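You operate a simulated robot arm through the tools that you are given. There is no shell and no other tool.

You are at the controls of a simulated two-armed robot. One attempt, no reset.

TASK
Match the roll and lift knobs to the setting screen, then seam the can on the lifter.
Fine: the grease knob and the other cans stay as they are.

The check looks at the end state, three seconds after you hand in, the way a careful person would. Anything else that was tipped, shoved, dropped, spilled or broken makes it a failure.

THE ROBOT
Two 7-joint arms with fingered hands on one trunk that stands fixed in place. Base frame: the origin is at the foot of the trunk, x ahead of it, y to its left, z up. Lengths are in mm, angles in degrees, forces in N, time in s.
The left shoulder is at [70, 157, 1214], the right one opposite. With the tool pointing down near the work surface each hand reaches from about 320 to 900 mm from the base axis, measured 20 degrees to its own side. Payload 5 kg a hand.
The TCP of each hand is the grasp point between the finger pads, 31 mm short of the fingertips. In the tool frame z runs along the fingers and y along their closing line. Largest opening 156 mm; the body of the gripper starts 88 mm behind the TCP. The gripper is a hand of 4 fingers: y runs from the thumb to the fingers, the wrist lies at [0, 0, -249] in the tool frame, and closing takes about 1.5 s.
Orientation is told as [roll, pitch, yaw] about the base's x, y, z axes, in that order, counted from this pose: with the fingers straight down and closing along the base's y, the tool's x points along the base's -x, its y along +y and its z along -z.

THE INTERFACE
- The arms move only by the tool drive_tool. It takes "left_increments", "right_increments" or both (then of equal length, played together; a hand with none holds still); each is a list of rows, each a list of 7 numbers: the shift along the tool's x, y, z in mm, then the turn, a rotation vector about the tool's x, y, z in degrees, then the closure in counts, from 0 (fully open) to 255 (shut). In form: [[tx, ty, tz, rx, ry, rz, fingers], ...]. A call has 1 to 20 rows; each row shifts and turns the commanded pose from where the row before left it, along the tool's axes as they then stand. Each row takes 0.2 s and may step no farther than 50 mm and 8.6 degrees from the row before; otherwise, or with a gripper value out of range, the whole call is refused. A pose out of reach is approached as far as the arm can. The call stops where the force on the tool passes 40 N (or 10 N more than at its start, if that is more) or the arm is blocked; 0.2 s more then pass. Each finger travels about 108 mm/s and halts on what it meets, pressing with about 24 N; the grip force reading is that of the motor and also rises with nothing between the fingers. The clock runs only during rows and for 0.2 s after the last one: add rows that do not move to give the fingers time. It gives the time, the measured TCP pose, the force on the tool (base axes), the opening and the grip force at its end, in the units of the frame above (readings bear some noise), with the torque about the TCP (base axes, N m) and any sound that the robot's microphone picked up.
- Cameras (640 x 400 px; columns grow to the right, rows downward): "scene" is now at [152.8, -13.5, 1437.7]; the picture's right is [-0.12, -0.99, 0.00], its down [-0.50, 0.06, -0.86] and it looks along [0.86, -0.11, -0.50] (base axes); focal length 348 px, centre (320, 200). "left" rides on the left gripper at [-72, 2, -111] in its tool frame; the picture's right is [-0.02, -1.00, 0.00], its down [0.84, -0.02, -0.54] and it looks along [0.54, -0.01, 0.84] (tool axes); focal length 234 px, centre (320, 200). "right" rides on the right gripper at [72, 2, -111] in its tool frame; the picture's right is [-0.02, 1.00, 0.00], its down [-0.84, -0.02, -0.54] and it looks along [-0.54, -0.01, 0.84] (tool axes); focal length 234 px, centre (320, 200). There is no depth. A picture from a camera that has moved, and an enlarged one, comes with that camera's place and axes in the base frame and with its lens. The place of the scene camera against the robot may be out by one fixed shift of up to 25 mm in any direction.
- camera(camera): a new picture of that camera. The clock stands still meanwhile.
- move_column(by): slides the trunk up (or, below 0, down) by that many mm; the arms and the scene camera ride with it, the base frame stays. It gives what a move gives, with no picture.
- grasp_type(shape, hand): the hand has 4 fingers and takes this shape, open, in about a second: jaw (thumb against the fingers, like two jaws); tri (thumb and two fingers); tip (a fingertip pinch); poke (one finger out to press); point (the index stretched); flat (the hand flat); cup (the hand cupped); fist (a fist). The gripper value then closes the fingers along that shape, each until it touches; the sizes above hold for jaw. It gives what a move gives, with no picture.
- head_to(pan, tilt): turns the head with the scene camera to pan (to the left, within 86 degrees either way) and tilt (down, from -29 to 69), counted from straight ahead of the robot. It gives what a move gives.
- zoom(camera, box): a new picture of the part [left, top, right, bottom] of that camera's present view, enlarged. The clock stands still meanwhile.
- finish_job(): hands the job in; it is judged then, once.

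Places have to be worked out from the pictures, the camera data and where the tool is seen. Open the grippers and draw the arms clear of the work before you hand the job in, unless the task says otherwise.

The tools are called after ">>>" as a command line: name --argument value ..., lists and objects as JSON in quotes. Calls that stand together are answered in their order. drive_tool: Moves the arms, as the interface text tells. Its arguments: {"type":"object","properties":{"left_increments":{"type":"array","items":{"type":"array","items":{"type":"number"}}},"right_increments":{"type":"array","items":{"type":"array","items":{"type":"number"}}}},"required":[]} The other tools are called the same way: move_column (by) slides the trunk up or down; grasp_type (shape, hand) gives the hand a shape; head_to (pan, tilt) turns the head that bears the scene camera; camera (camera) takes a picture; zoom (camera, box) takes an enlarged picture of a part of a camera's view; finish_job () hands the job in.

At the start:

```text
clock: 0.0
left_position: [637.9, 274.9, 1137.9]
left_tool_rot: [0.0, 0.0, 0.0]
left_force: [0.3, 0.5, -0.1]
left_ft_torque: [0.01, 0.01, 0.0]
left_grip_width: 155.9
left_finger_force: 0.1
left_shape: jaw
right_position: [578.4, -215.4, 1160.4]
right_tool_rot: [0.0, -0.1, 0.0]
right_force: [0.3, -1.0, 0.3]
right_ft_torque: [0.03, 0.01, 0.01]
right_grip_width: 155.7
right_finger_force: 0.0
right_shape: jaw
trunk travel left (down, up): [-600.0, 340.0]
head pan, tilt: [-7.1, 30.3]
```

scene: 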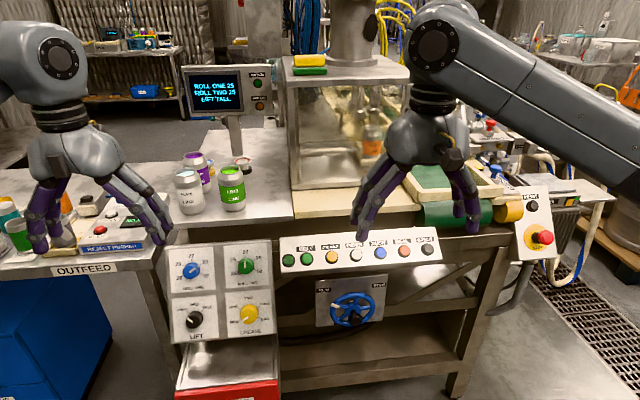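
right: 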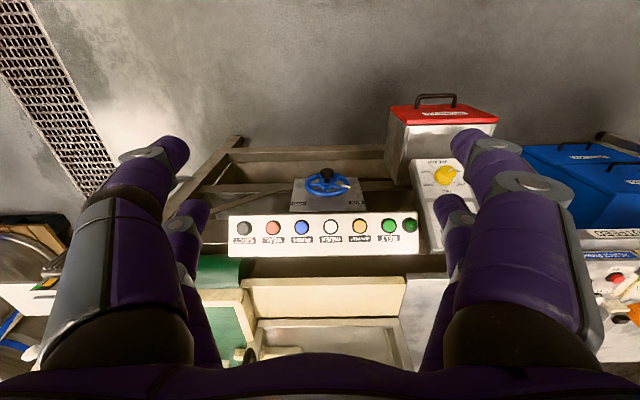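
left: 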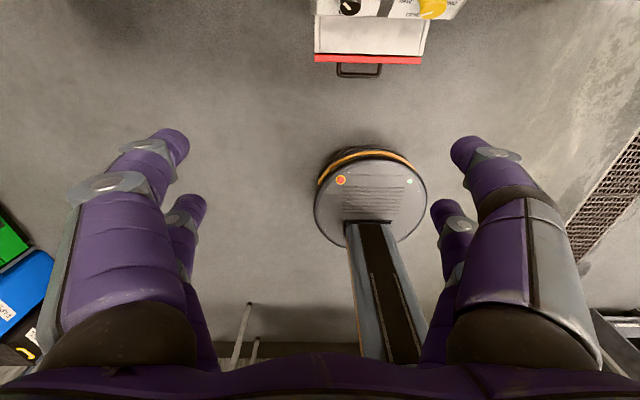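

I'll begin by reading the setting screen, the knob panel and the button row with enlarged pictures.

>>> zoom --camera "scene" --box '[180, 60, 280, 122]'

>>> zoom --camera "scene" --box '[160, 235, 290, 345]'

>>> zoom --camera "scene" --box '[275, 220, 445, 330]'

>>> zoom --camera "scene" --box '[160, 40, 420, 220]'

```text
6.40 times, centred on (230, 91) of scene
camera zoom: at [152.8, -13.5, 1437.7], right [-0.12, -0.99, 0.0], down [-0.5, 0.06, -0.86], along [0.86, -0.11, -0.5], focal length 2229 px, centre (896, 898)
```

zoom: 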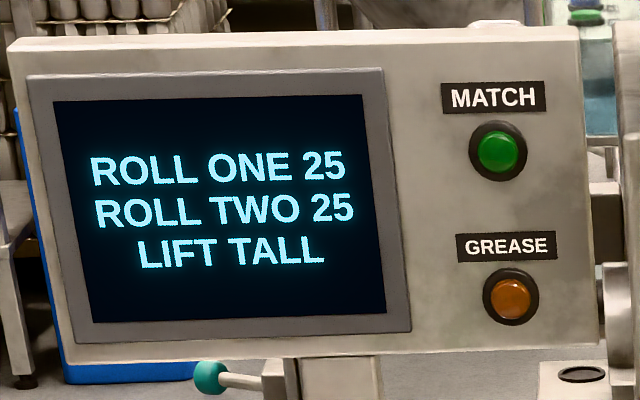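

```text
3.64 times, centred on (225, 290) of scene
camera zoom: at [152.8, -13.5, 1437.7], right [-0.12, -0.99, 0.0], down [-0.5, 0.06, -0.86], along [0.86, -0.11, -0.5], focal length 1267 px, centre (666, -127)
```

zoom: 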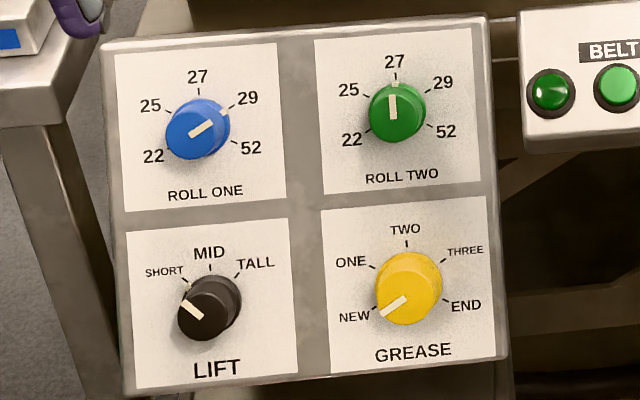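

```text
3.64 times, centred on (360, 275) of scene
camera zoom: at [152.8, -13.5, 1437.7], right [-0.12, -0.99, 0.0], down [-0.5, 0.06, -0.86], along [0.86, -0.11, -0.5], focal length 1267 px, centre (174, -73)
```

zoom: 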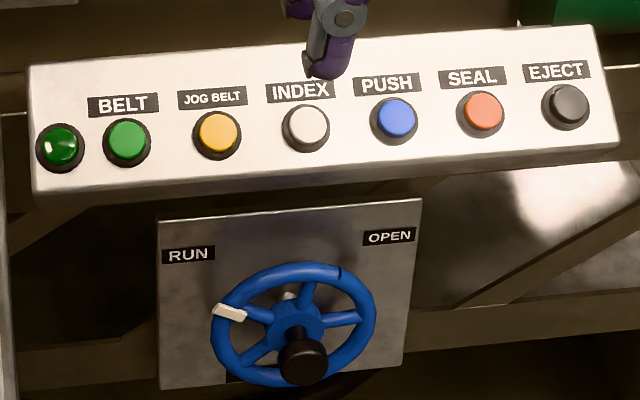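

```text
2.22 times, centred on (290, 130) of scene
camera zoom: at [152.8, -13.5, 1437.7], right [-0.12, -0.99, 0.0], down [-0.5, 0.06, -0.86], along [0.86, -0.11, -0.5], focal length 774 px, centre (387, 356)
```

zoom: 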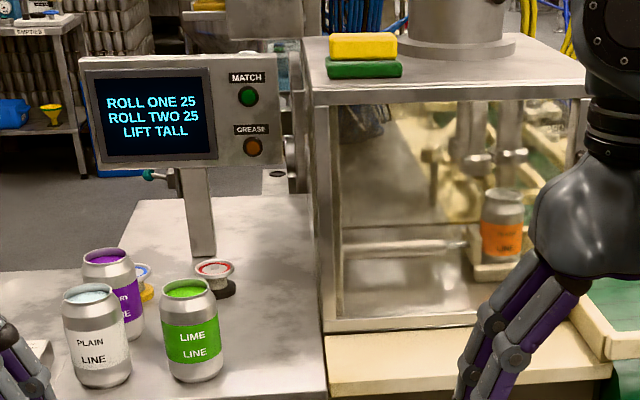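

The screen asks for ROLL ONE 25, ROLL TWO 25, LIFT TALL, while the knobs stand at 29, 27 and SHORT. Next I look at the other controls, the e-stop box, the left box and the guard.

>>> zoom --camera "scene" --box '[490, 170, 600, 270]'

>>> zoom --camera "scene" --box '[0, 170, 180, 282]'

>>> zoom --camera "scene" --box '[280, 50, 420, 200]'

>>> zoom --camera "scene" --box '[400, 100, 560, 240]'

>>> zoom --camera "scene" --box '[160, 130, 280, 230]'

```text
4.00 times, centred on (545, 220) of scene
camera zoom: at [152.8, -13.5, 1437.7], right [-0.12, -0.99, 0.0], down [-0.5, 0.06, -0.86], along [0.86, -0.11, -0.5], focal length 1393 px, centre (-580, 120)
```

zoom: 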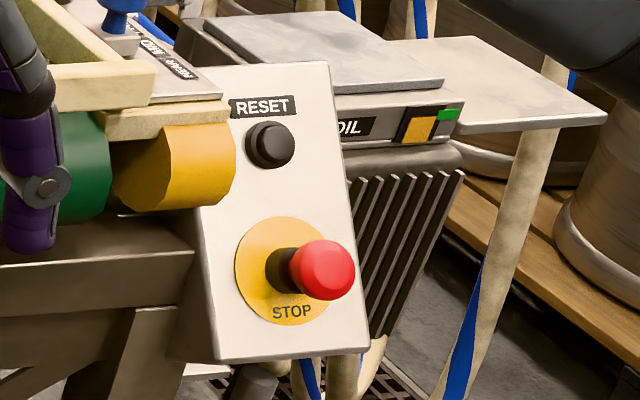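

```text
3.56 times, centred on (90, 226) of scene
camera zoom: at [152.8, -13.5, 1437.7], right [-0.12, -0.99, 0.0], down [-0.5, 0.06, -0.86], along [0.86, -0.11, -0.5], focal length 1238 px, centre (1138, 108)
```

zoom: 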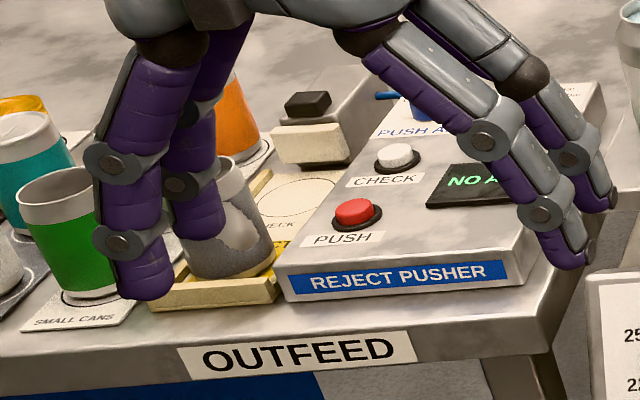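

```text
2.67 times, centred on (350, 125) of scene
camera zoom: at [152.8, -13.5, 1437.7], right [-0.12, -0.99, 0.0], down [-0.5, 0.06, -0.86], along [0.86, -0.11, -0.5], focal length 929 px, centre (240, 400)
```

zoom: 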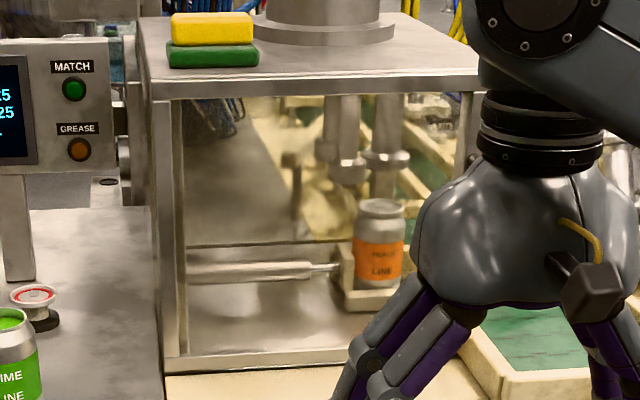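

```text
2.86 times, centred on (480, 170) of scene
camera zoom: at [152.8, -13.5, 1437.7], right [-0.12, -0.99, 0.0], down [-0.5, 0.06, -0.86], along [0.86, -0.11, -0.5], focal length 995 px, centre (-137, 286)
```

zoom: 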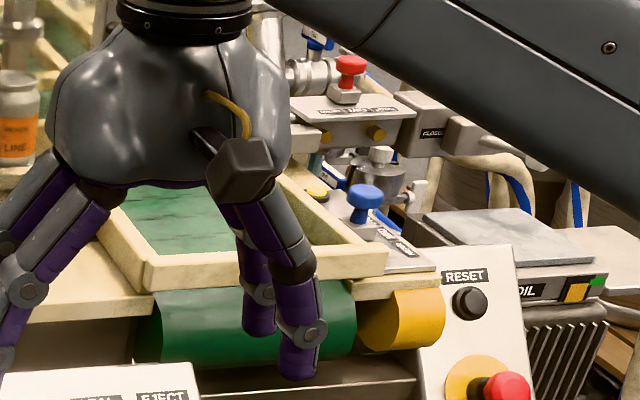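

```text
4.00 times, centred on (220, 180) of scene
camera zoom: at [152.8, -13.5, 1437.7], right [-0.12, -0.99, 0.0], down [-0.5, 0.06, -0.86], along [0.86, -0.11, -0.5], focal length 1393 px, centre (720, 280)
```

zoom: 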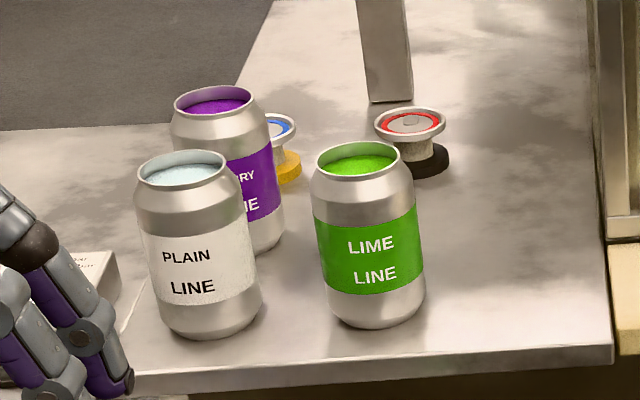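

The lifter can already carries an end, and the row of buttons includes SEAL. I tilt the left hand forward so its camera looks at the knob panel.

>>> drive_tool --left_increments '[[0, 0, 0, 0, -8.5, 0, 0], [0, 0, 0, 0, -8.5, 0, 0], [0, 0, 0, 0, -8.5, 0, 0], [0, 0, 0, 0, -8.5, 0, 0], [0, 0, 0, 0, -8.5, 0, 0], [0, 0, 0, 0, -8.5, 0, 0], [0, 0, 0, 0, 0, 0, 0]]'

>>> camera --camera "left"

>>> camera --camera "scene"

```text
clock: 1.6
left_position: [638.8, 274.2, 1138.2]
left_tool_rot: [0.0, -51.1, -0.1]
left_force: [0.3, -0.2, -0.4]
left_ft_torque: [0.01, -0.01, 0.01]
left_grip_width: 156.0
left_finger_force: 0.2
left_shape: jaw
right_position: [579.1, -215.4, 1160.8]
right_tool_rot: [-0.1, 0.0, 0.0]
right_force: [-0.3, -0.1, -0.9]
right_ft_torque: [-0.04, -0.01, 0.01]
right_grip_width: 156.1
right_finger_force: 0.0
right_shape: jaw
trunk travel left (down, up): [-600.0, 340.0]
head pan, tilt: [-7.1, 30.3]
```

```text
taken
camera left: at [599.0, 276.3, 1263.0], right [0.01, -1.0, 0.02], down [-0.95, -0.02, -0.31], along [0.31, -0.01, -0.95], focal length 234 px, centre (320, 200)
```

left: 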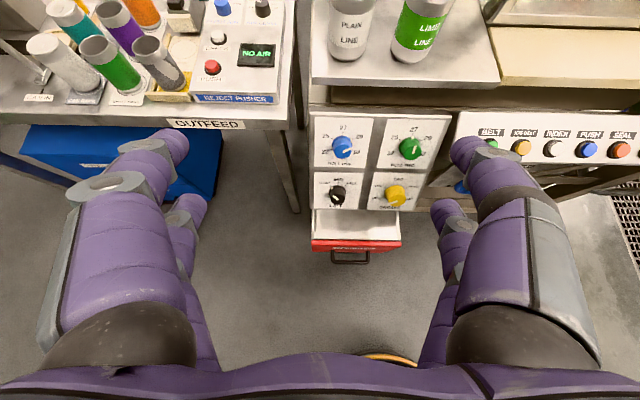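

```text
taken
camera scene: at [153.5, -13.7, 1437.6], right [-0.12, -0.99, 0.0], down [-0.5, 0.06, -0.86], along [0.86, -0.11, -0.51], focal length 348 px, centre (320, 200)
```

scene: 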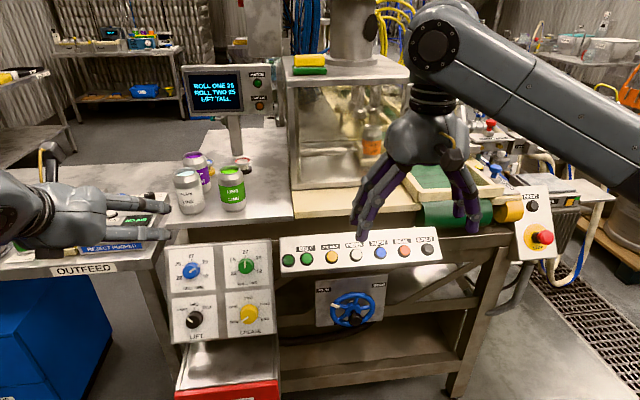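

The left camera now sees the whole knob panel from above. I enlarge it to measure knob centres for triangulation.

>>> zoom --camera "left" --box '[300, 100, 460, 220]'

>>> zoom --camera "left" --box '[450, 90, 640, 210]'

>>> zoom --camera "scene" --box '[160, 235, 290, 345]'

```text
3.33 times, centred on (380, 160) of left
camera zoom: at [599.0, 276.3, 1263.0], right [0.01, -1.0, 0.02], down [-0.95, -0.02, -0.31], along [0.31, -0.01, -0.95], focal length 781 px, centre (120, 333)
```

zoom: 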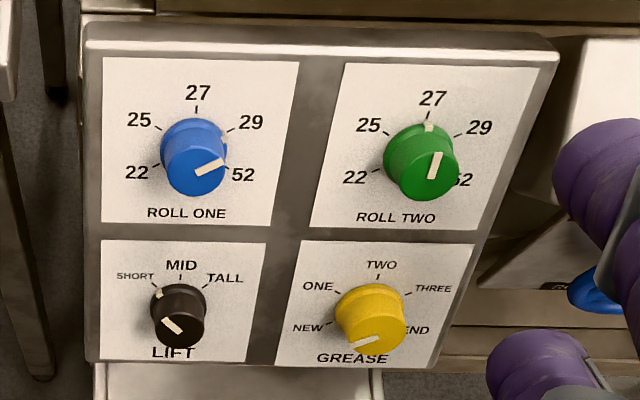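

```text
3.33 times, centred on (545, 150) of left
camera zoom: at [599.0, 276.3, 1263.0], right [0.01, -1.0, 0.02], down [-0.95, -0.02, -0.31], along [0.31, -0.01, -0.95], focal length 781 px, centre (-430, 367)
```

zoom: 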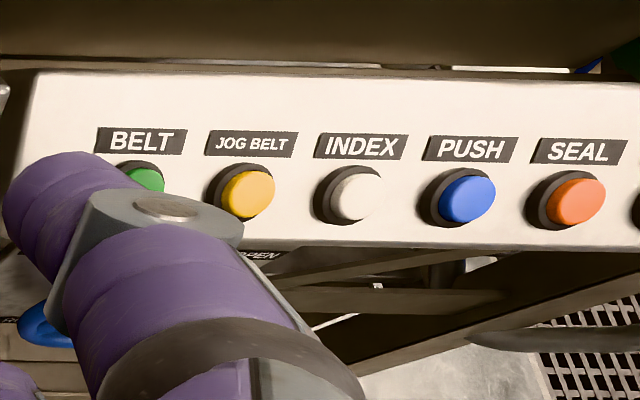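

```text
3.64 times, centred on (225, 290) of scene
camera zoom: at [153.5, -13.7, 1437.6], right [-0.12, -0.99, 0.0], down [-0.5, 0.06, -0.86], along [0.86, -0.11, -0.51], focal length 1267 px, centre (666, -127)
```

zoom: 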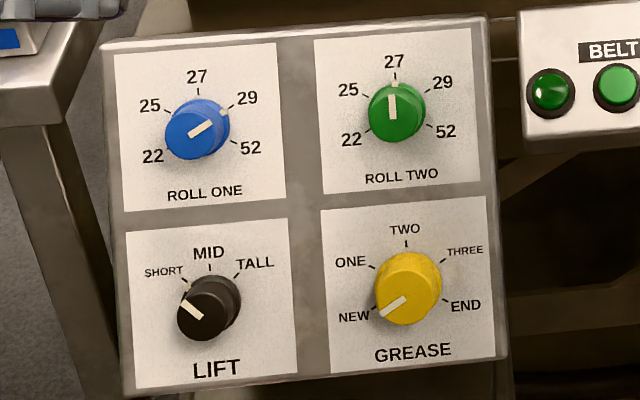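

From the two views the panel slopes back about 33° from vertical, with Roll One's base near [862, 229, 840]. I square the left hand to the panel and move it to about 150 mm off Roll One, with half-closed fingers, for a closer look.

>>> drive_tool --left_increments '[[0, 0, 0, 0, -5.6, 0, 60], [21.3, -7.5, 33.5, 0, 0, 0, 100], [21.3, -7.5, 33.5, 0, 0, 0, 100], [21.3, -7.5, 33.5, 0, 0, 0, 100], [21.3, -7.5, 33.5, 0, 0, 0, 100], [21.3, -7.5, 33.5, 0, 0, 0, 100], [21.3, -7.5, 33.5, 0, 0, 0, 100], [0, 0, 0, 0, 0, 0, 100], [0, 0, 0, 0, 0, 0, 100]]'

>>> camera --camera "left"

>>> camera --camera "scene"

```text
clock: 3.6
left_position: [735.8, 230.2, 918.5]
left_tool_rot: [0.0, -56.6, -0.1]
left_force: [0.4, 0.3, -1.0]
left_ft_torque: [-0.05, -0.01, -0.05]
left_grip_width: 95.3
left_finger_force: 0.0
left_shape: jaw
right_position: [578.2, -213.7, 1160.5]
right_tool_rot: [0.1, 0.1, 0.0]
right_force: [0.8, -0.3, -0.6]
right_ft_torque: [-0.02, 0.0, 0.0]
right_grip_width: 156.0
right_finger_force: 0.2
right_shape: jaw
trunk travel left (down, up): [-600.0, 340.0]
head pan, tilt: [-7.1, 30.3]
```

```text
taken
camera left: at [683.8, 232.6, 1040.6], right [0.01, -1.0, 0.02], down [-0.92, -0.02, -0.4], along [0.4, -0.01, -0.92], focal length 234 px, centre (320, 200)
```

left: 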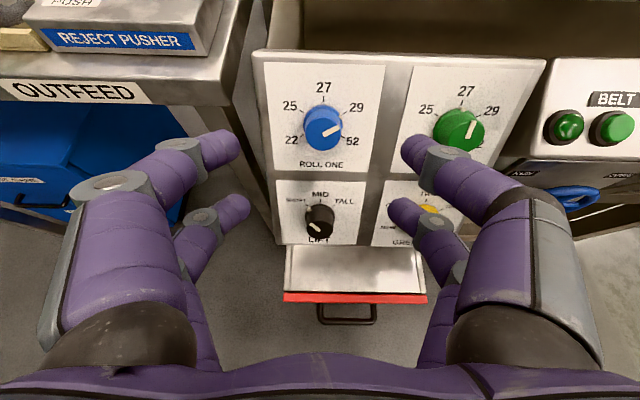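

```text
taken
camera scene: at [153.0, -13.5, 1437.7], right [-0.12, -0.99, 0.0], down [-0.5, 0.06, -0.86], along [0.86, -0.11, -0.5], focal length 348 px, centre (320, 200)
```

scene: 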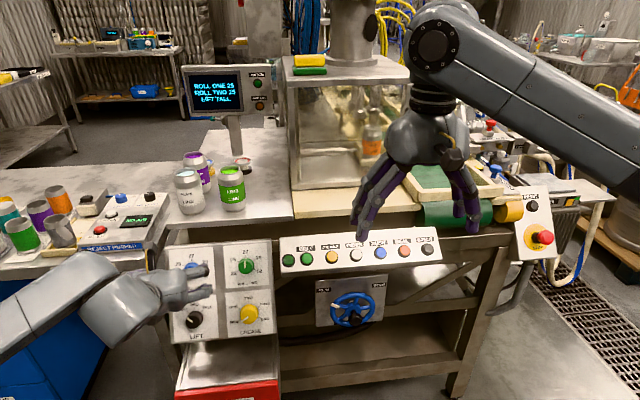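

The hand is squared to the panel. I enlarge the left view to measure the knobs and see how the fingers sit.

>>> zoom --camera "left" --box '[240, 40, 440, 165]'

>>> zoom --camera "left" --box '[240, 150, 440, 275]'

>>> zoom --camera "scene" --box '[0, 235, 290, 400]'

```text
3.20 times, centred on (340, 102) of left
camera zoom: at [683.8, 232.6, 1040.6], right [0.01, -1.0, 0.02], down [-0.92, -0.02, -0.4], along [0.4, -0.01, -0.92], focal length 749 px, centre (256, 512)
```

zoom: 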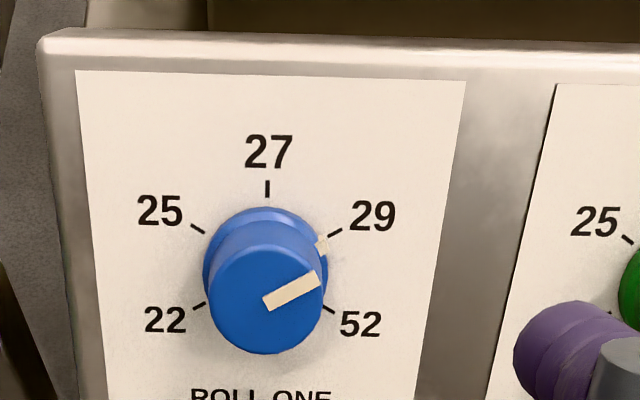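

```text
3.20 times, centred on (340, 212) of left
camera zoom: at [683.8, 232.6, 1040.6], right [0.01, -1.0, 0.02], down [-0.92, -0.02, -0.4], along [0.4, -0.01, -0.92], focal length 749 px, centre (256, 160)
```

zoom: 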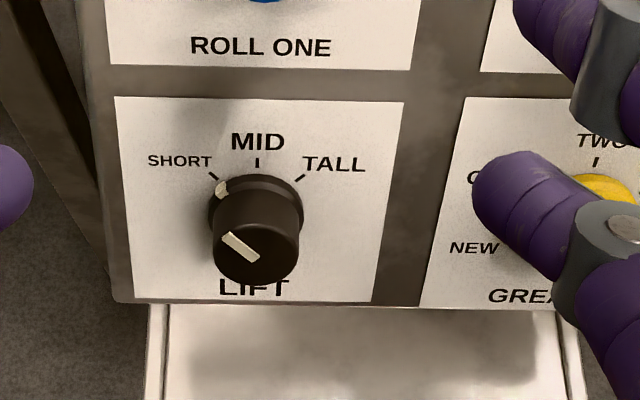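

```text
2.21 times, centred on (145, 318) of scene
camera zoom: at [153.0, -13.5, 1437.7], right [-0.12, -0.99, 0.0], down [-0.5, 0.06, -0.86], along [0.86, -0.11, -0.5], focal length 769 px, centre (706, -59)
```

zoom: 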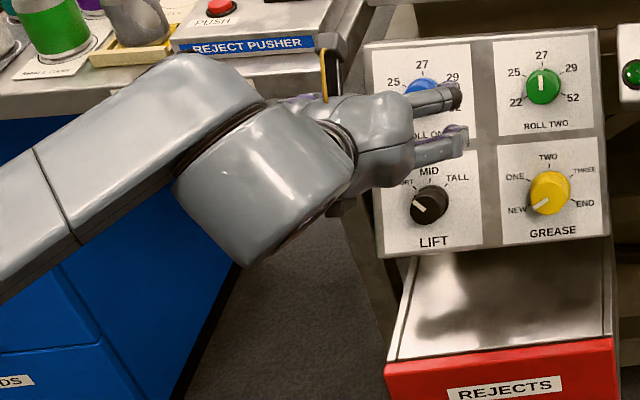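

I enlarge the scene view of the dials, which is nearly frontal, to measure the tick angles.

>>> zoom --camera "scene" --box '[218, 242, 280, 282]'

>>> zoom --camera "scene" --box '[165, 295, 227, 335]'

```text
10.00 times, centred on (249, 262) of scene
camera zoom: at [153.0, -13.5, 1437.7], right [-0.12, -0.99, 0.0], down [-0.5, 0.06, -0.86], along [0.86, -0.11, -0.5], focal length 3483 px, centre (1030, -420)
```

zoom: 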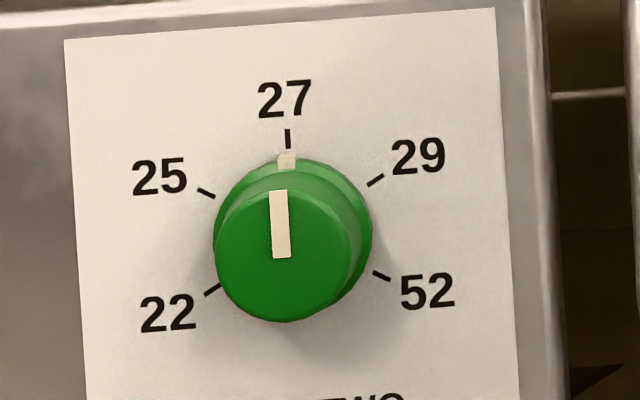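

```text
10.00 times, centred on (196, 315) of scene
camera zoom: at [153.0, -13.5, 1437.7], right [-0.12, -0.99, 0.0], down [-0.5, 0.06, -0.86], along [0.86, -0.11, -0.5], focal length 3483 px, centre (1560, -950)
```

zoom: 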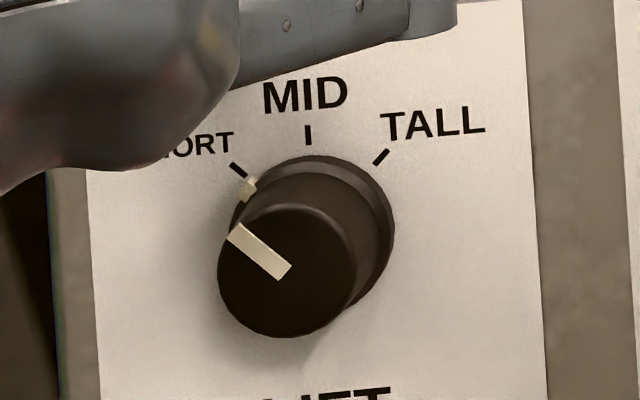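

Ticks are 60° apart on the roll dials and 45° on the lift dial, so Roll One needs 120° CCW, Roll Two 60° CCW and Lift 90° CW. The jaw shape has two fingers 50 mm apart on each side, wide for a ~38 mm knob, so I try the tip pinch and look at it.

>>> grasp_type --shape "tip" --hand "left"

>>> camera --camera "left"

>>> grasp_type --shape "tri" --hand "left"

>>> camera --camera "left"

```text
clock: 4.5
left_position: [735.9, 231.0, 920.3]
left_tool_rot: [0.0, -56.7, 0.1]
left_force: [-1.2, -0.9, -0.5]
left_ft_torque: [0.01, 0.03, 0.0]
left_grip_width: 156.1
left_finger_force: 0.0
left_shape: tip
right_position: [578.0, -214.3, 1161.0]
right_tool_rot: [0.0, 0.0, 0.0]
right_force: [-0.6, -0.8, -0.3]
right_ft_torque: [0.01, 0.0, 0.0]
right_grip_width: 155.7
right_finger_force: 0.0
right_shape: jaw
trunk travel left (down, up): [-600.0, 340.0]
head pan, tilt: [-7.1, 30.3]
```

```text
taken
camera left: at [683.6, 232.7, 1041.1], right [0.01, -1.0, 0.02], down [-0.92, -0.02, -0.4], along [0.4, -0.01, -0.92], focal length 234 px, centre (320, 200)
```

left: 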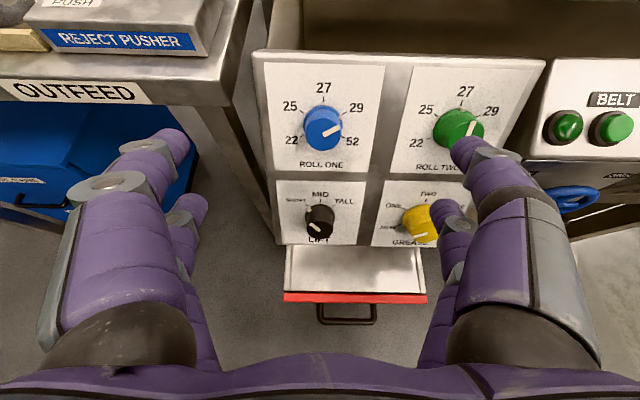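

```text
clock: 5.4
left_position: [736.1, 230.7, 920.1]
left_tool_rot: [0.0, -56.6, 0.1]
left_force: [-0.4, -0.6, 0.4]
left_ft_torque: [0.03, -0.01, 0.0]
left_grip_width: 155.8
left_finger_force: 0.0
left_shape: tri
right_position: [577.9, -214.1, 1160.6]
right_tool_rot: [0.0, -0.1, 0.0]
right_force: [-0.3, -0.6, 0.7]
right_ft_torque: [-0.01, 0.0, 0.02]
right_grip_width: 155.8
right_finger_force: 0.1
right_shape: jaw
trunk travel left (down, up): [-600.0, 340.0]
head pan, tilt: [-7.1, 30.3]
```

```text
taken
camera left: at [683.6, 232.7, 1041.0], right [0.01, -1.0, 0.02], down [-0.92, -0.02, -0.4], along [0.4, -0.01, -0.92], focal length 234 px, centre (320, 200)
```

left: 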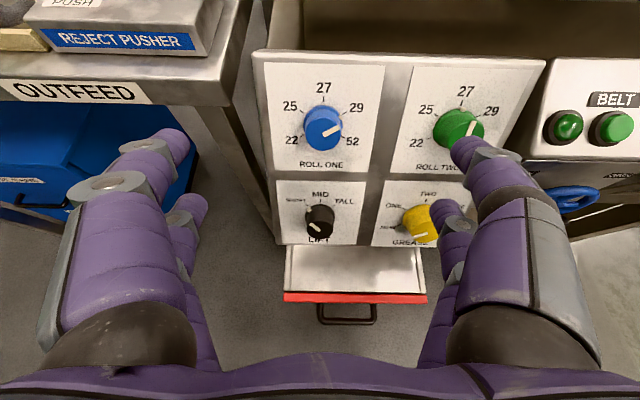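

Open, the shapes look alike. I close the tri shape partway in free space to see which fingers move.

>>> drive_tool --left_increments '[[0, 0, 0, 0, 0, 0, 190], [0, 0, 0, 0, 0, 0, 190], [0, 0, 0, 0, 0, 0, 190], [0, 0, 0, 0, 0, 0, 190], [0, 0, 0, 0, 0, 0, 190], [0, 0, 0, 0, 0, 0, 190]]'

>>> camera --camera "left"

>>> grasp_type --shape "tip" --hand "left"

>>> drive_tool --left_increments '[[0, 0, 0, 0, 0, 0, 190], [0, 0, 0, 0, 0, 0, 190], [0, 0, 0, 0, 0, 0, 190], [0, 0, 0, 0, 0, 0, 190], [0, 0, 0, 0, 0, 0, 190], [0, 0, 0, 0, 0, 0, 190]]'

>>> camera --camera "left"

```text
clock: 6.8
left_position: [735.7, 230.2, 919.1]
left_tool_rot: [0.1, -56.5, 0.0]
left_force: [0.0, 0.8, 0.6]
left_ft_torque: [-0.01, 0.0, 0.0]
left_grip_width: 40.2
left_finger_force: 0.0
left_shape: tri
right_position: [577.9, -215.5, 1160.2]
right_tool_rot: [0.0, 0.0, 0.0]
right_force: [-0.4, 0.5, 1.4]
right_ft_torque: [0.0, -0.01, 0.04]
right_grip_width: 155.6
right_finger_force: 0.1
right_shape: jaw
trunk travel left (down, up): [-600.0, 340.0]
head pan, tilt: [-7.1, 30.3]
```

```text
taken
camera left: at [683.6, 232.7, 1041.0], right [0.01, -1.0, 0.02], down [-0.92, -0.02, -0.4], along [0.4, -0.01, -0.92], focal length 234 px, centre (320, 200)
```

left: 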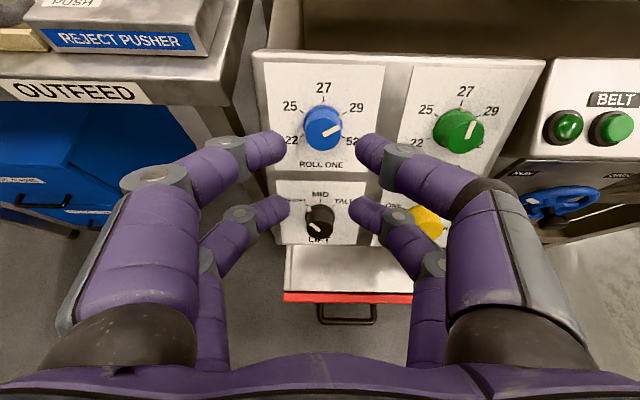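

```text
clock: 7.7
left_position: [735.4, 230.6, 918.7]
left_tool_rot: [0.0, -56.6, 0.0]
left_force: [1.1, 0.8, 0.2]
left_ft_torque: [0.01, 0.02, 0.01]
left_grip_width: 156.0
left_finger_force: 0.2
left_shape: tip
right_position: [578.9, -215.9, 1159.8]
right_tool_rot: [0.0, 0.1, -0.1]
right_force: [0.0, 0.6, 0.5]
right_ft_torque: [0.01, -0.04, -0.01]
right_grip_width: 155.8
right_finger_force: 0.1
right_shape: jaw
trunk travel left (down, up): [-600.0, 340.0]
head pan, tilt: [-7.1, 30.3]
```

```text
clock: 9.1
left_position: [736.1, 230.8, 920.0]
left_tool_rot: [0.0, -56.6, 0.0]
left_force: [0.3, -0.1, 0.5]
left_ft_torque: [0.0, -0.01, 0.01]
left_grip_width: 40.4
left_finger_force: 0.1
left_shape: tip
right_position: [580.2, -214.3, 1160.7]
right_tool_rot: [0.1, 0.0, -0.1]
right_force: [0.0, 0.0, -0.4]
right_ft_torque: [-0.03, 0.0, 0.02]
right_grip_width: 155.8
right_finger_force: 0.0
right_shape: jaw
trunk travel left (down, up): [-600.0, 340.0]
head pan, tilt: [-7.1, 30.3]
```

```text
taken
camera left: at [683.6, 232.7, 1041.0], right [0.01, -1.0, 0.02], down [-0.92, -0.02, -0.4], along [0.4, -0.01, -0.92], focal length 234 px, centre (320, 200)
```

left: 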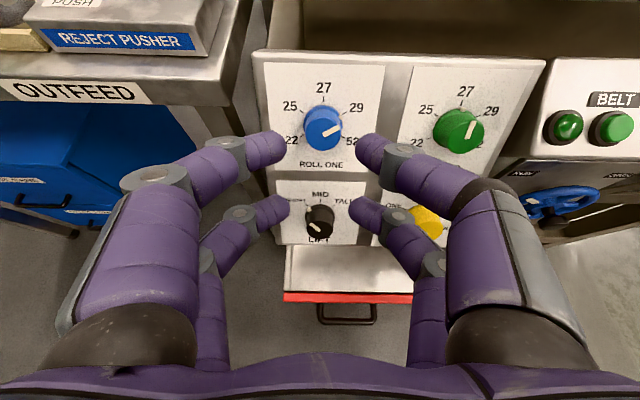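

All four fingers close alike in tri and tip, with inner gap near 40 mm at 190. I test the poke shape on the free right hand, which I would use for the SEAL button.

>>> grasp_type --shape "poke" --hand "right"

>>> camera --camera "right"

>>> drive_tool --right_increments '[[0, 0, 0, 0, 0, 0, 255], [0, 0, 0, 0, 0, 0, 255], [0, 0, 0, 0, 0, 0, 255], [0, 0, 0, 0, 0, 0, 255], [0, 0, 0, 0, 0, 0, 255], [0, 0, 0, 0, 0, 0, 255], [0, 0, 0, 0, 0, 0, 255], [0, 0, 0, 0, 0, 0, 255]]'

>>> camera --camera "right"

>>> camera --camera "scene"

```text
clock: 10.0
left_position: [735.2, 230.9, 919.8]
left_tool_rot: [0.0, -56.5, 0.0]
left_force: [0.4, 0.1, 0.5]
left_ft_torque: [0.01, 0.01, 0.04]
left_grip_width: 40.3
left_finger_force: 0.0
left_shape: tip
right_position: [578.6, -215.2, 1161.5]
right_tool_rot: [0.0, 0.0, -0.1]
right_force: [-0.4, -0.3, 1.1]
right_ft_torque: [0.01, 0.0, -0.01]
right_grip_width: 0.0
right_finger_force: 0.0
right_shape: poke
trunk travel left (down, up): [-600.0, 340.0]
head pan, tilt: [-7.1, 30.3]
```

```text
taken
camera right: at [506.1, -213.0, 1270.0], right [0.02, 1.0, 0.0], down [0.84, -0.02, 0.54], along [0.54, -0.01, -0.84], focal length 234 px, centre (320, 200)
```

right: 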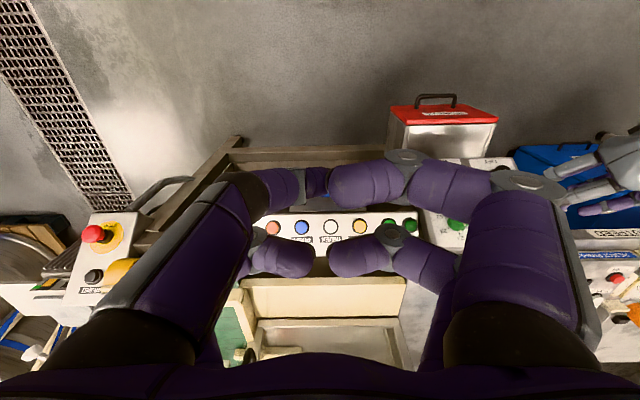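

```text
clock: 11.8
left_position: [735.2, 230.6, 919.3]
left_tool_rot: [0.0, -56.6, 0.0]
left_force: [-1.0, -0.7, -1.4]
left_ft_torque: [-0.02, 0.02, -0.02]
left_grip_width: 40.1
left_finger_force: 0.0
left_shape: tip
right_position: [577.6, -216.1, 1159.7]
right_tool_rot: [0.0, 0.0, -0.1]
right_force: [0.1, 0.2, -0.3]
right_ft_torque: [-0.01, -0.05, 0.01]
right_grip_width: 0.0
right_finger_force: 0.0
right_shape: poke
trunk travel left (down, up): [-600.0, 340.0]
head pan, tilt: [-7.1, 30.3]
```

```text
taken
camera right: at [506.1, -213.0, 1270.0], right [0.02, 1.0, 0.0], down [0.84, -0.02, 0.54], along [0.54, -0.01, -0.84], focal length 234 px, centre (320, 200)
```

right: 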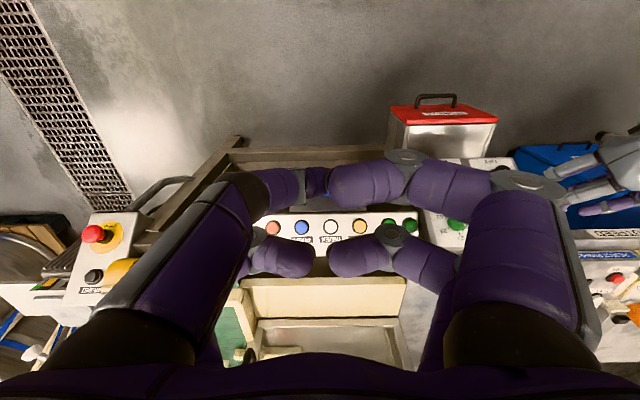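

```text
taken
camera scene: at [152.8, -13.5, 1437.7], right [-0.12, -0.99, 0.0], down [-0.5, 0.06, -0.86], along [0.86, -0.11, -0.5], focal length 348 px, centre (320, 200)
```

scene: 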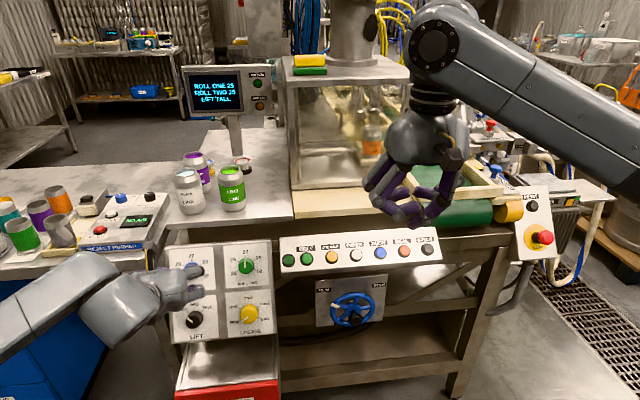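

I enlarge the scene view of the right hand in poke shape to see which finger sticks out.

>>> zoom --camera "scene" --box '[340, 90, 500, 240]'

>>> zoom --camera "right" --box '[200, 130, 520, 330]'

```text
2.67 times, centred on (420, 165) of scene
camera zoom: at [152.8, -13.5, 1437.7], right [-0.12, -0.99, 0.0], down [-0.5, 0.06, -0.86], along [0.86, -0.11, -0.5], focal length 929 px, centre (53, 293)
```

zoom: 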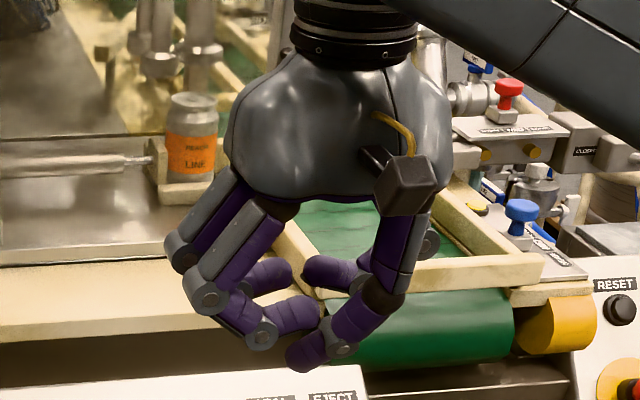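

```text
2.00 times, centred on (360, 230) of right
camera zoom: at [506.1, -213.0, 1270.0], right [0.02, 1.0, 0.0], down [0.84, -0.02, 0.54], along [0.54, -0.01, -0.84], focal length 468 px, centre (240, 140)
```

zoom: 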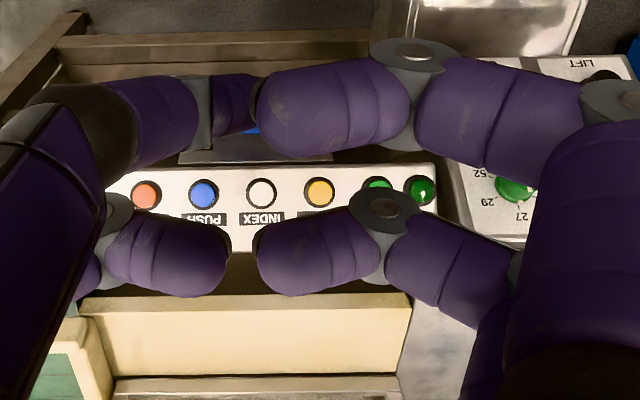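

The left hand's finger positions matter for pinching a knob, so I enlarge its present view with the fingers closed to a 40 mm gap.

>>> zoom --camera "left" --box '[220, 100, 420, 250]'

>>> zoom --camera "scene" --box '[100, 230, 260, 340]'

```text
2.67 times, centred on (320, 175) of left
camera zoom: at [683.6, 232.7, 1041.0], right [0.01, -1.0, 0.02], down [-0.92, -0.02, -0.4], along [0.4, -0.01, -0.92], focal length 624 px, centre (320, 267)
```

zoom: 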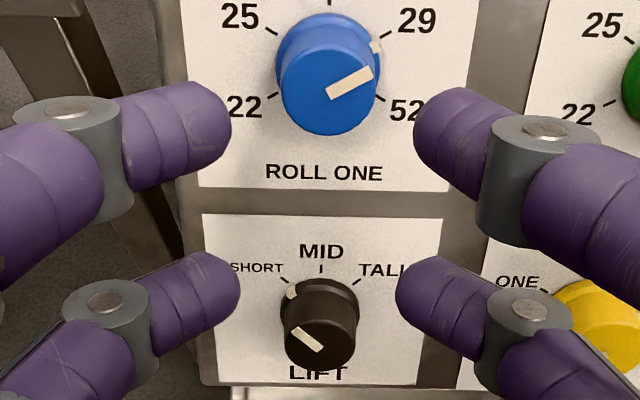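

```text
3.64 times, centred on (180, 285) of scene
camera zoom: at [152.8, -13.5, 1437.7], right [-0.12, -0.99, 0.0], down [-0.5, 0.06, -0.86], along [0.86, -0.11, -0.5], focal length 1267 px, centre (829, -109)
```

zoom: 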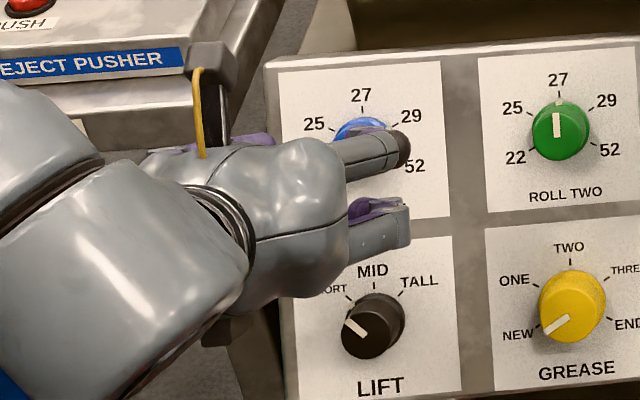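

The fingertips sit at tool x ≈ ±23 mm and z ≈ 31 mm. I'll pinch each knob with one finger pair; first I set jaw shape, square up to the 30° panel slope, and pre-rotate +60° about Roll One's axis at a safe standoff.

>>> grasp_type --shape "jaw" --hand "left"

>>> drive_tool --left_increments '[[0, 0, 0, 0, -3.4, 0, 130], [11.6, 18.1, 28.5, 0, 0, 0, 130], [0, 0, 0, 0, 0, 8.57, 130], [0, 0, 0, 0, 0, 8.57, 130], [0, 0, 0, 0, 0, 8.57, 130], [0, 0, 0, 0, 0, 8.57, 130], [0, 0, 0, 0, 0, 8.57, 130], [0, 0, 0, 0, 0, 8.57, 130], [0, 0, 0, 0, 0, 8.57, 130], [0, 0, 0, 0, 0, 0, 130]]'

>>> camera --camera "left"

>>> camera --camera "scene"

```text
clock: 12.7
left_position: [735.3, 230.6, 919.3]
left_tool_rot: [0.0, -56.7, 0.0]
left_force: [-0.3, 0.1, -0.7]
left_ft_torque: [0.0, -0.02, -0.01]
left_grip_width: 155.9
left_finger_force: 0.1
left_shape: jaw
right_position: [577.9, -214.5, 1160.7]
right_tool_rot: [-0.1, 0.0, 0.0]
right_force: [0.4, 0.2, 0.6]
right_ft_torque: [-0.01, 0.05, 0.01]
right_grip_width: 0.1
right_finger_force: 0.1
right_shape: poke
trunk travel left (down, up): [-600.0, 340.0]
head pan, tilt: [-7.1, 30.3]
```

```text
clock: 14.9
left_position: [754.5, 247.6, 895.6]
left_tool_rot: [56.3, -25.5, -73.9]
left_force: [0.0, 0.7, 0.5]
left_ft_torque: [-0.01, -0.01, 0.03]
left_grip_width: 77.0
left_finger_force: 0.0
left_shape: jaw
right_position: [578.4, -214.3, 1159.9]
right_tool_rot: [0.1, 0.0, 0.1]
right_force: [0.8, 0.9, -0.7]
right_ft_torque: [0.01, -0.03, 0.03]
right_grip_width: 0.1
right_finger_force: 0.1
right_shape: poke
trunk travel left (down, up): [-600.0, 340.0]
head pan, tilt: [-7.1, 30.3]
```

```text
taken
camera left: at [678.4, 186.6, 983.5], right [-0.43, -0.52, -0.74], down [-0.69, 0.72, -0.1], along [0.58, 0.47, -0.66], focal length 234 px, centre (320, 200)
```

left: 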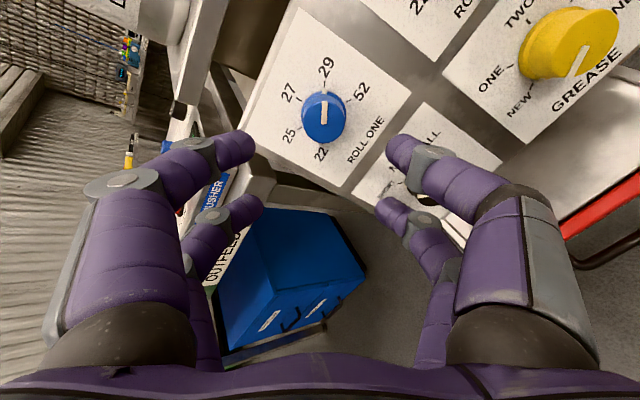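

```text
taken
camera scene: at [152.8, -13.4, 1437.7], right [-0.12, -0.99, 0.0], down [-0.5, 0.06, -0.86], along [0.86, -0.11, -0.5], focal length 348 px, centre (320, 200)
```

scene: 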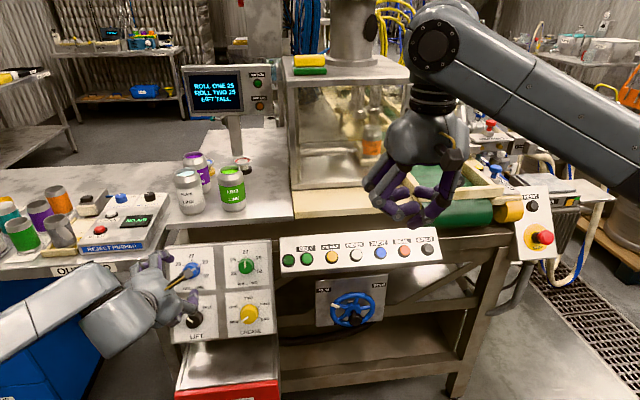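

The pre-rotated pose is reached and Roll One's pointer now points "up" in the hand view. I check the alignment with an enlargement; the knob cap should appear near (321, 122).

>>> zoom --camera "left" --box '[240, 60, 400, 160]'

>>> zoom --camera "scene" --box '[70, 230, 290, 360]'

```text
4.00 times, centred on (320, 110) of left
camera zoom: at [678.4, 186.6, 983.5], right [-0.43, -0.52, -0.74], down [-0.69, 0.72, -0.1], along [0.58, 0.47, -0.66], focal length 937 px, centre (320, 560)
```

zoom: 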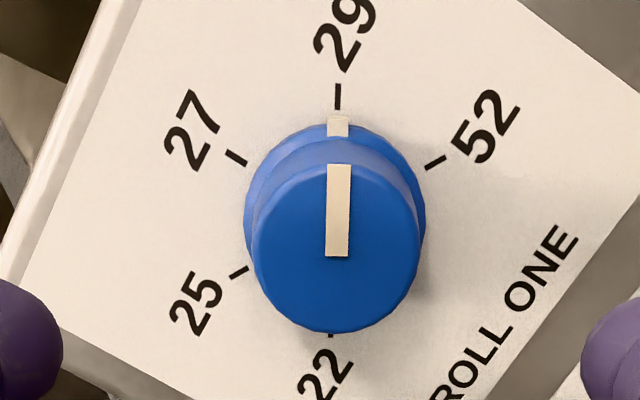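

```text
2.91 times, centred on (180, 295) of scene
camera zoom: at [152.8, -13.4, 1437.7], right [-0.12, -0.99, 0.0], down [-0.5, 0.06, -0.86], along [0.86, -0.11, -0.5], focal length 1013 px, centre (727, -76)
```

zoom: 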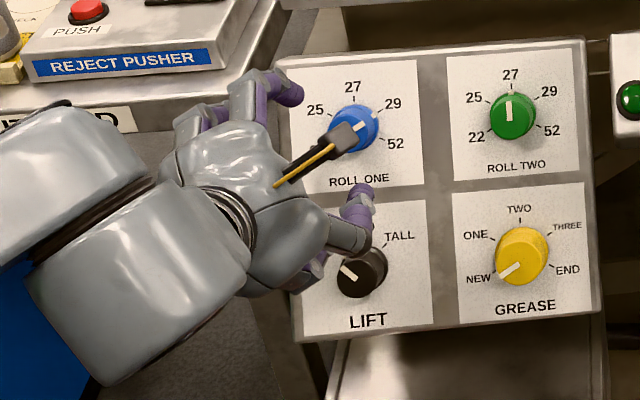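

The knob sits about 2.4 mm toward −y in the tool frame and otherwise where expected. I correct that, approach along the normal to about 38 mm off the panel, then close.

>>> drive_tool --left_increments '[[0, -2.4, 0, 0, 0, 0, 130], [0, 0, 24, 0, 0, 0, 130], [0, 0, 24, 0, 0, 0, 130], [0, 0, 24, 0, 0, 0, 130], [0, 0, 0, 0, 0, 0, 130]]'

>>> camera --camera "left"

>>> zoom --camera "scene" --box '[70, 230, 290, 360]'

```text
clock: 16.1
left_position: [815.1, 247.0, 857.4]
left_tool_rot: [56.4, -25.7, -73.9]
left_force: [-0.7, 0.5, 0.6]
left_ft_torque: [0.01, 0.01, 0.02]
left_grip_width: 76.9
left_finger_force: 0.1
left_shape: jaw
right_position: [577.6, -213.7, 1160.3]
right_tool_rot: [0.0, 0.0, 0.1]
right_force: [-0.7, 0.4, -0.6]
right_ft_torque: [0.01, 0.0, -0.04]
right_grip_width: 0.2
right_finger_force: 0.1
right_shape: poke
trunk travel left (down, up): [-600.0, 340.0]
head pan, tilt: [-7.1, 30.3]
```

```text
taken
camera left: at [739.7, 184.9, 946.2], right [-0.43, -0.52, -0.74], down [-0.69, 0.72, -0.11], along [0.58, 0.46, -0.66], focal length 234 px, centre (320, 200)
```

left: 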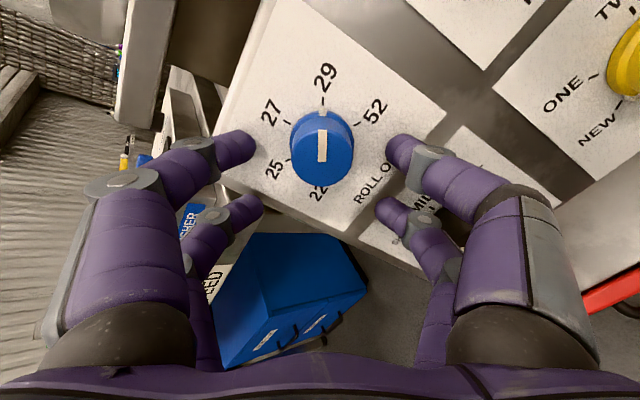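

```text
2.91 times, centred on (180, 295) of scene
camera zoom: at [152.2, -13.4, 1437.8], right [-0.12, -0.99, 0.0], down [-0.5, 0.06, -0.86], along [0.86, -0.11, -0.5], focal length 1013 px, centre (727, -76)
```

zoom: 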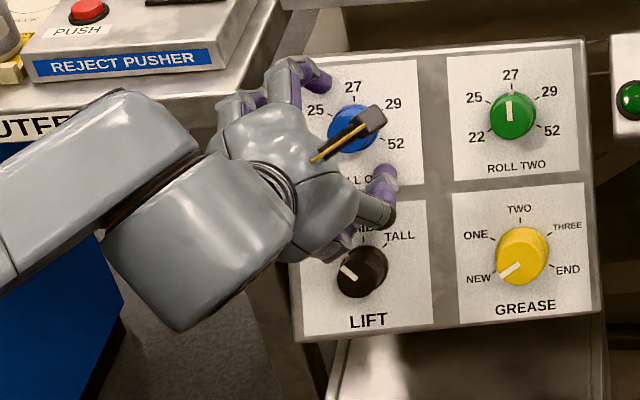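

The finger pair straddles the knob near its base. I close the fingers on it.

>>> drive_tool --left_increments '[[0, 0, 0, 0, 0, 0, 225], [0, 0, 0, 0, 0, 0, 225], [0, 0, 0, 0, 0, 0, 225], [0, 0, 0, 0, 0, 0, 225], [0, 0, 0, 0, 0, 0, 225]]'

>>> camera --camera "left"

```text
clock: 17.3
left_position: [816.7, 246.4, 857.2]
left_tool_rot: [56.3, -25.7, -73.9]
left_force: [1.5, -2.7, -1.0]
left_ft_torque: [0.0, 0.02, -0.01]
left_grip_width: 14.9
left_finger_force: 23.9
left_shape: jaw
right_position: [578.2, -215.4, 1160.4]
right_tool_rot: [0.0, 0.0, 0.0]
right_force: [0.0, -1.1, 0.2]
right_ft_torque: [-0.02, 0.0, 0.02]
right_grip_width: 0.0
right_finger_force: 0.1
right_shape: poke
trunk travel left (down, up): [-600.0, 340.0]
head pan, tilt: [-7.1, 30.3]
```

```text
taken
camera left: at [740.2, 184.3, 945.7], right [-0.43, -0.52, -0.74], down [-0.69, 0.72, -0.11], along [0.58, 0.46, -0.67], focal length 234 px, centre (320, 200)
```

left: 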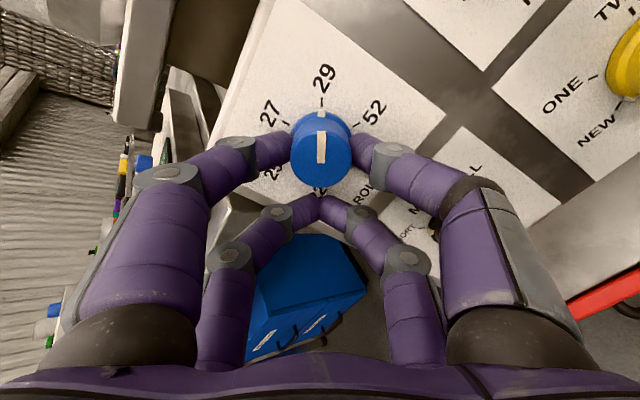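

The upper pair has the knob with 24 N and is well centred. I turn 60° counter-clockwise about the knob axis (compensating the 23 mm offset) and check.

>>> drive_tool --left_increments '[[-0.26, -3.46, 0, 0, 0, -8.57, 225], [-0.26, -3.46, 0, 0, 0, -8.57, 225], [-0.26, -3.46, 0, 0, 0, -8.57, 225], [-0.26, -3.46, 0, 0, 0, -8.57, 225], [-0.26, -3.46, 0, 0, 0, -8.57, 225], [-0.26, -3.46, 0, 0, 0, -8.57, 225], [-0.26, -3.46, 0, 0, 0, -8.57, 225], [0, 0, 0, 0, 0, 0, 225]]'

>>> camera --camera "left"

>>> zoom --camera "scene" --box '[70, 230, 290, 360]'

```text
clock: 19.1
left_position: [810.6, 227.4, 848.0]
left_tool_rot: [-0.1, -60.0, 0.2]
left_force: [8.5, 3.7, 5.2]
left_ft_torque: [-0.02, -0.1, 0.14]
left_grip_width: 14.6
left_finger_force: 23.7
left_shape: jaw
right_position: [580.3, -214.1, 1159.8]
right_tool_rot: [0.0, 0.1, 0.0]
right_force: [0.3, 0.3, -0.2]
right_ft_torque: [-0.02, 0.03, 0.0]
right_grip_width: 0.0
right_finger_force: 0.1
right_shape: poke
trunk travel left (down, up): [-600.0, 340.0]
head pan, tilt: [-7.1, 30.3]
```

```text
taken
camera left: at [751.8, 229.2, 966.3], right [0.01, -1.0, 0.02], down [-0.89, -0.02, -0.45], along [0.45, -0.01, -0.89], focal length 234 px, centre (320, 200)
```

left: 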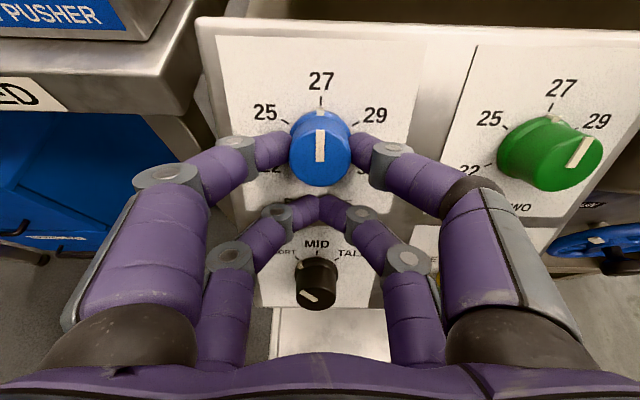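

```text
2.91 times, centred on (180, 295) of scene
camera zoom: at [153.1, -13.1, 1437.7], right [-0.12, -0.99, 0.0], down [-0.5, 0.06, -0.86], along [0.86, -0.11, -0.5], focal length 1013 px, centre (727, -76)
```

zoom: 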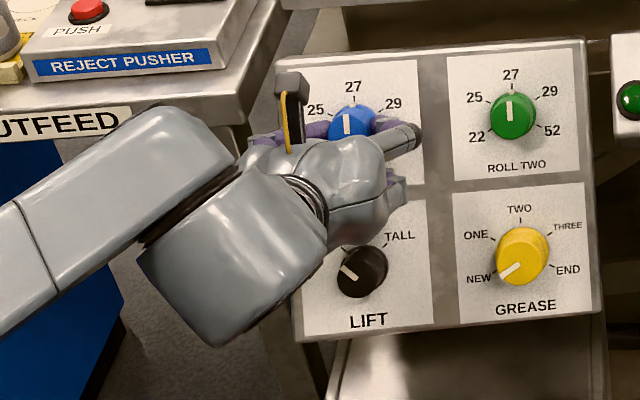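

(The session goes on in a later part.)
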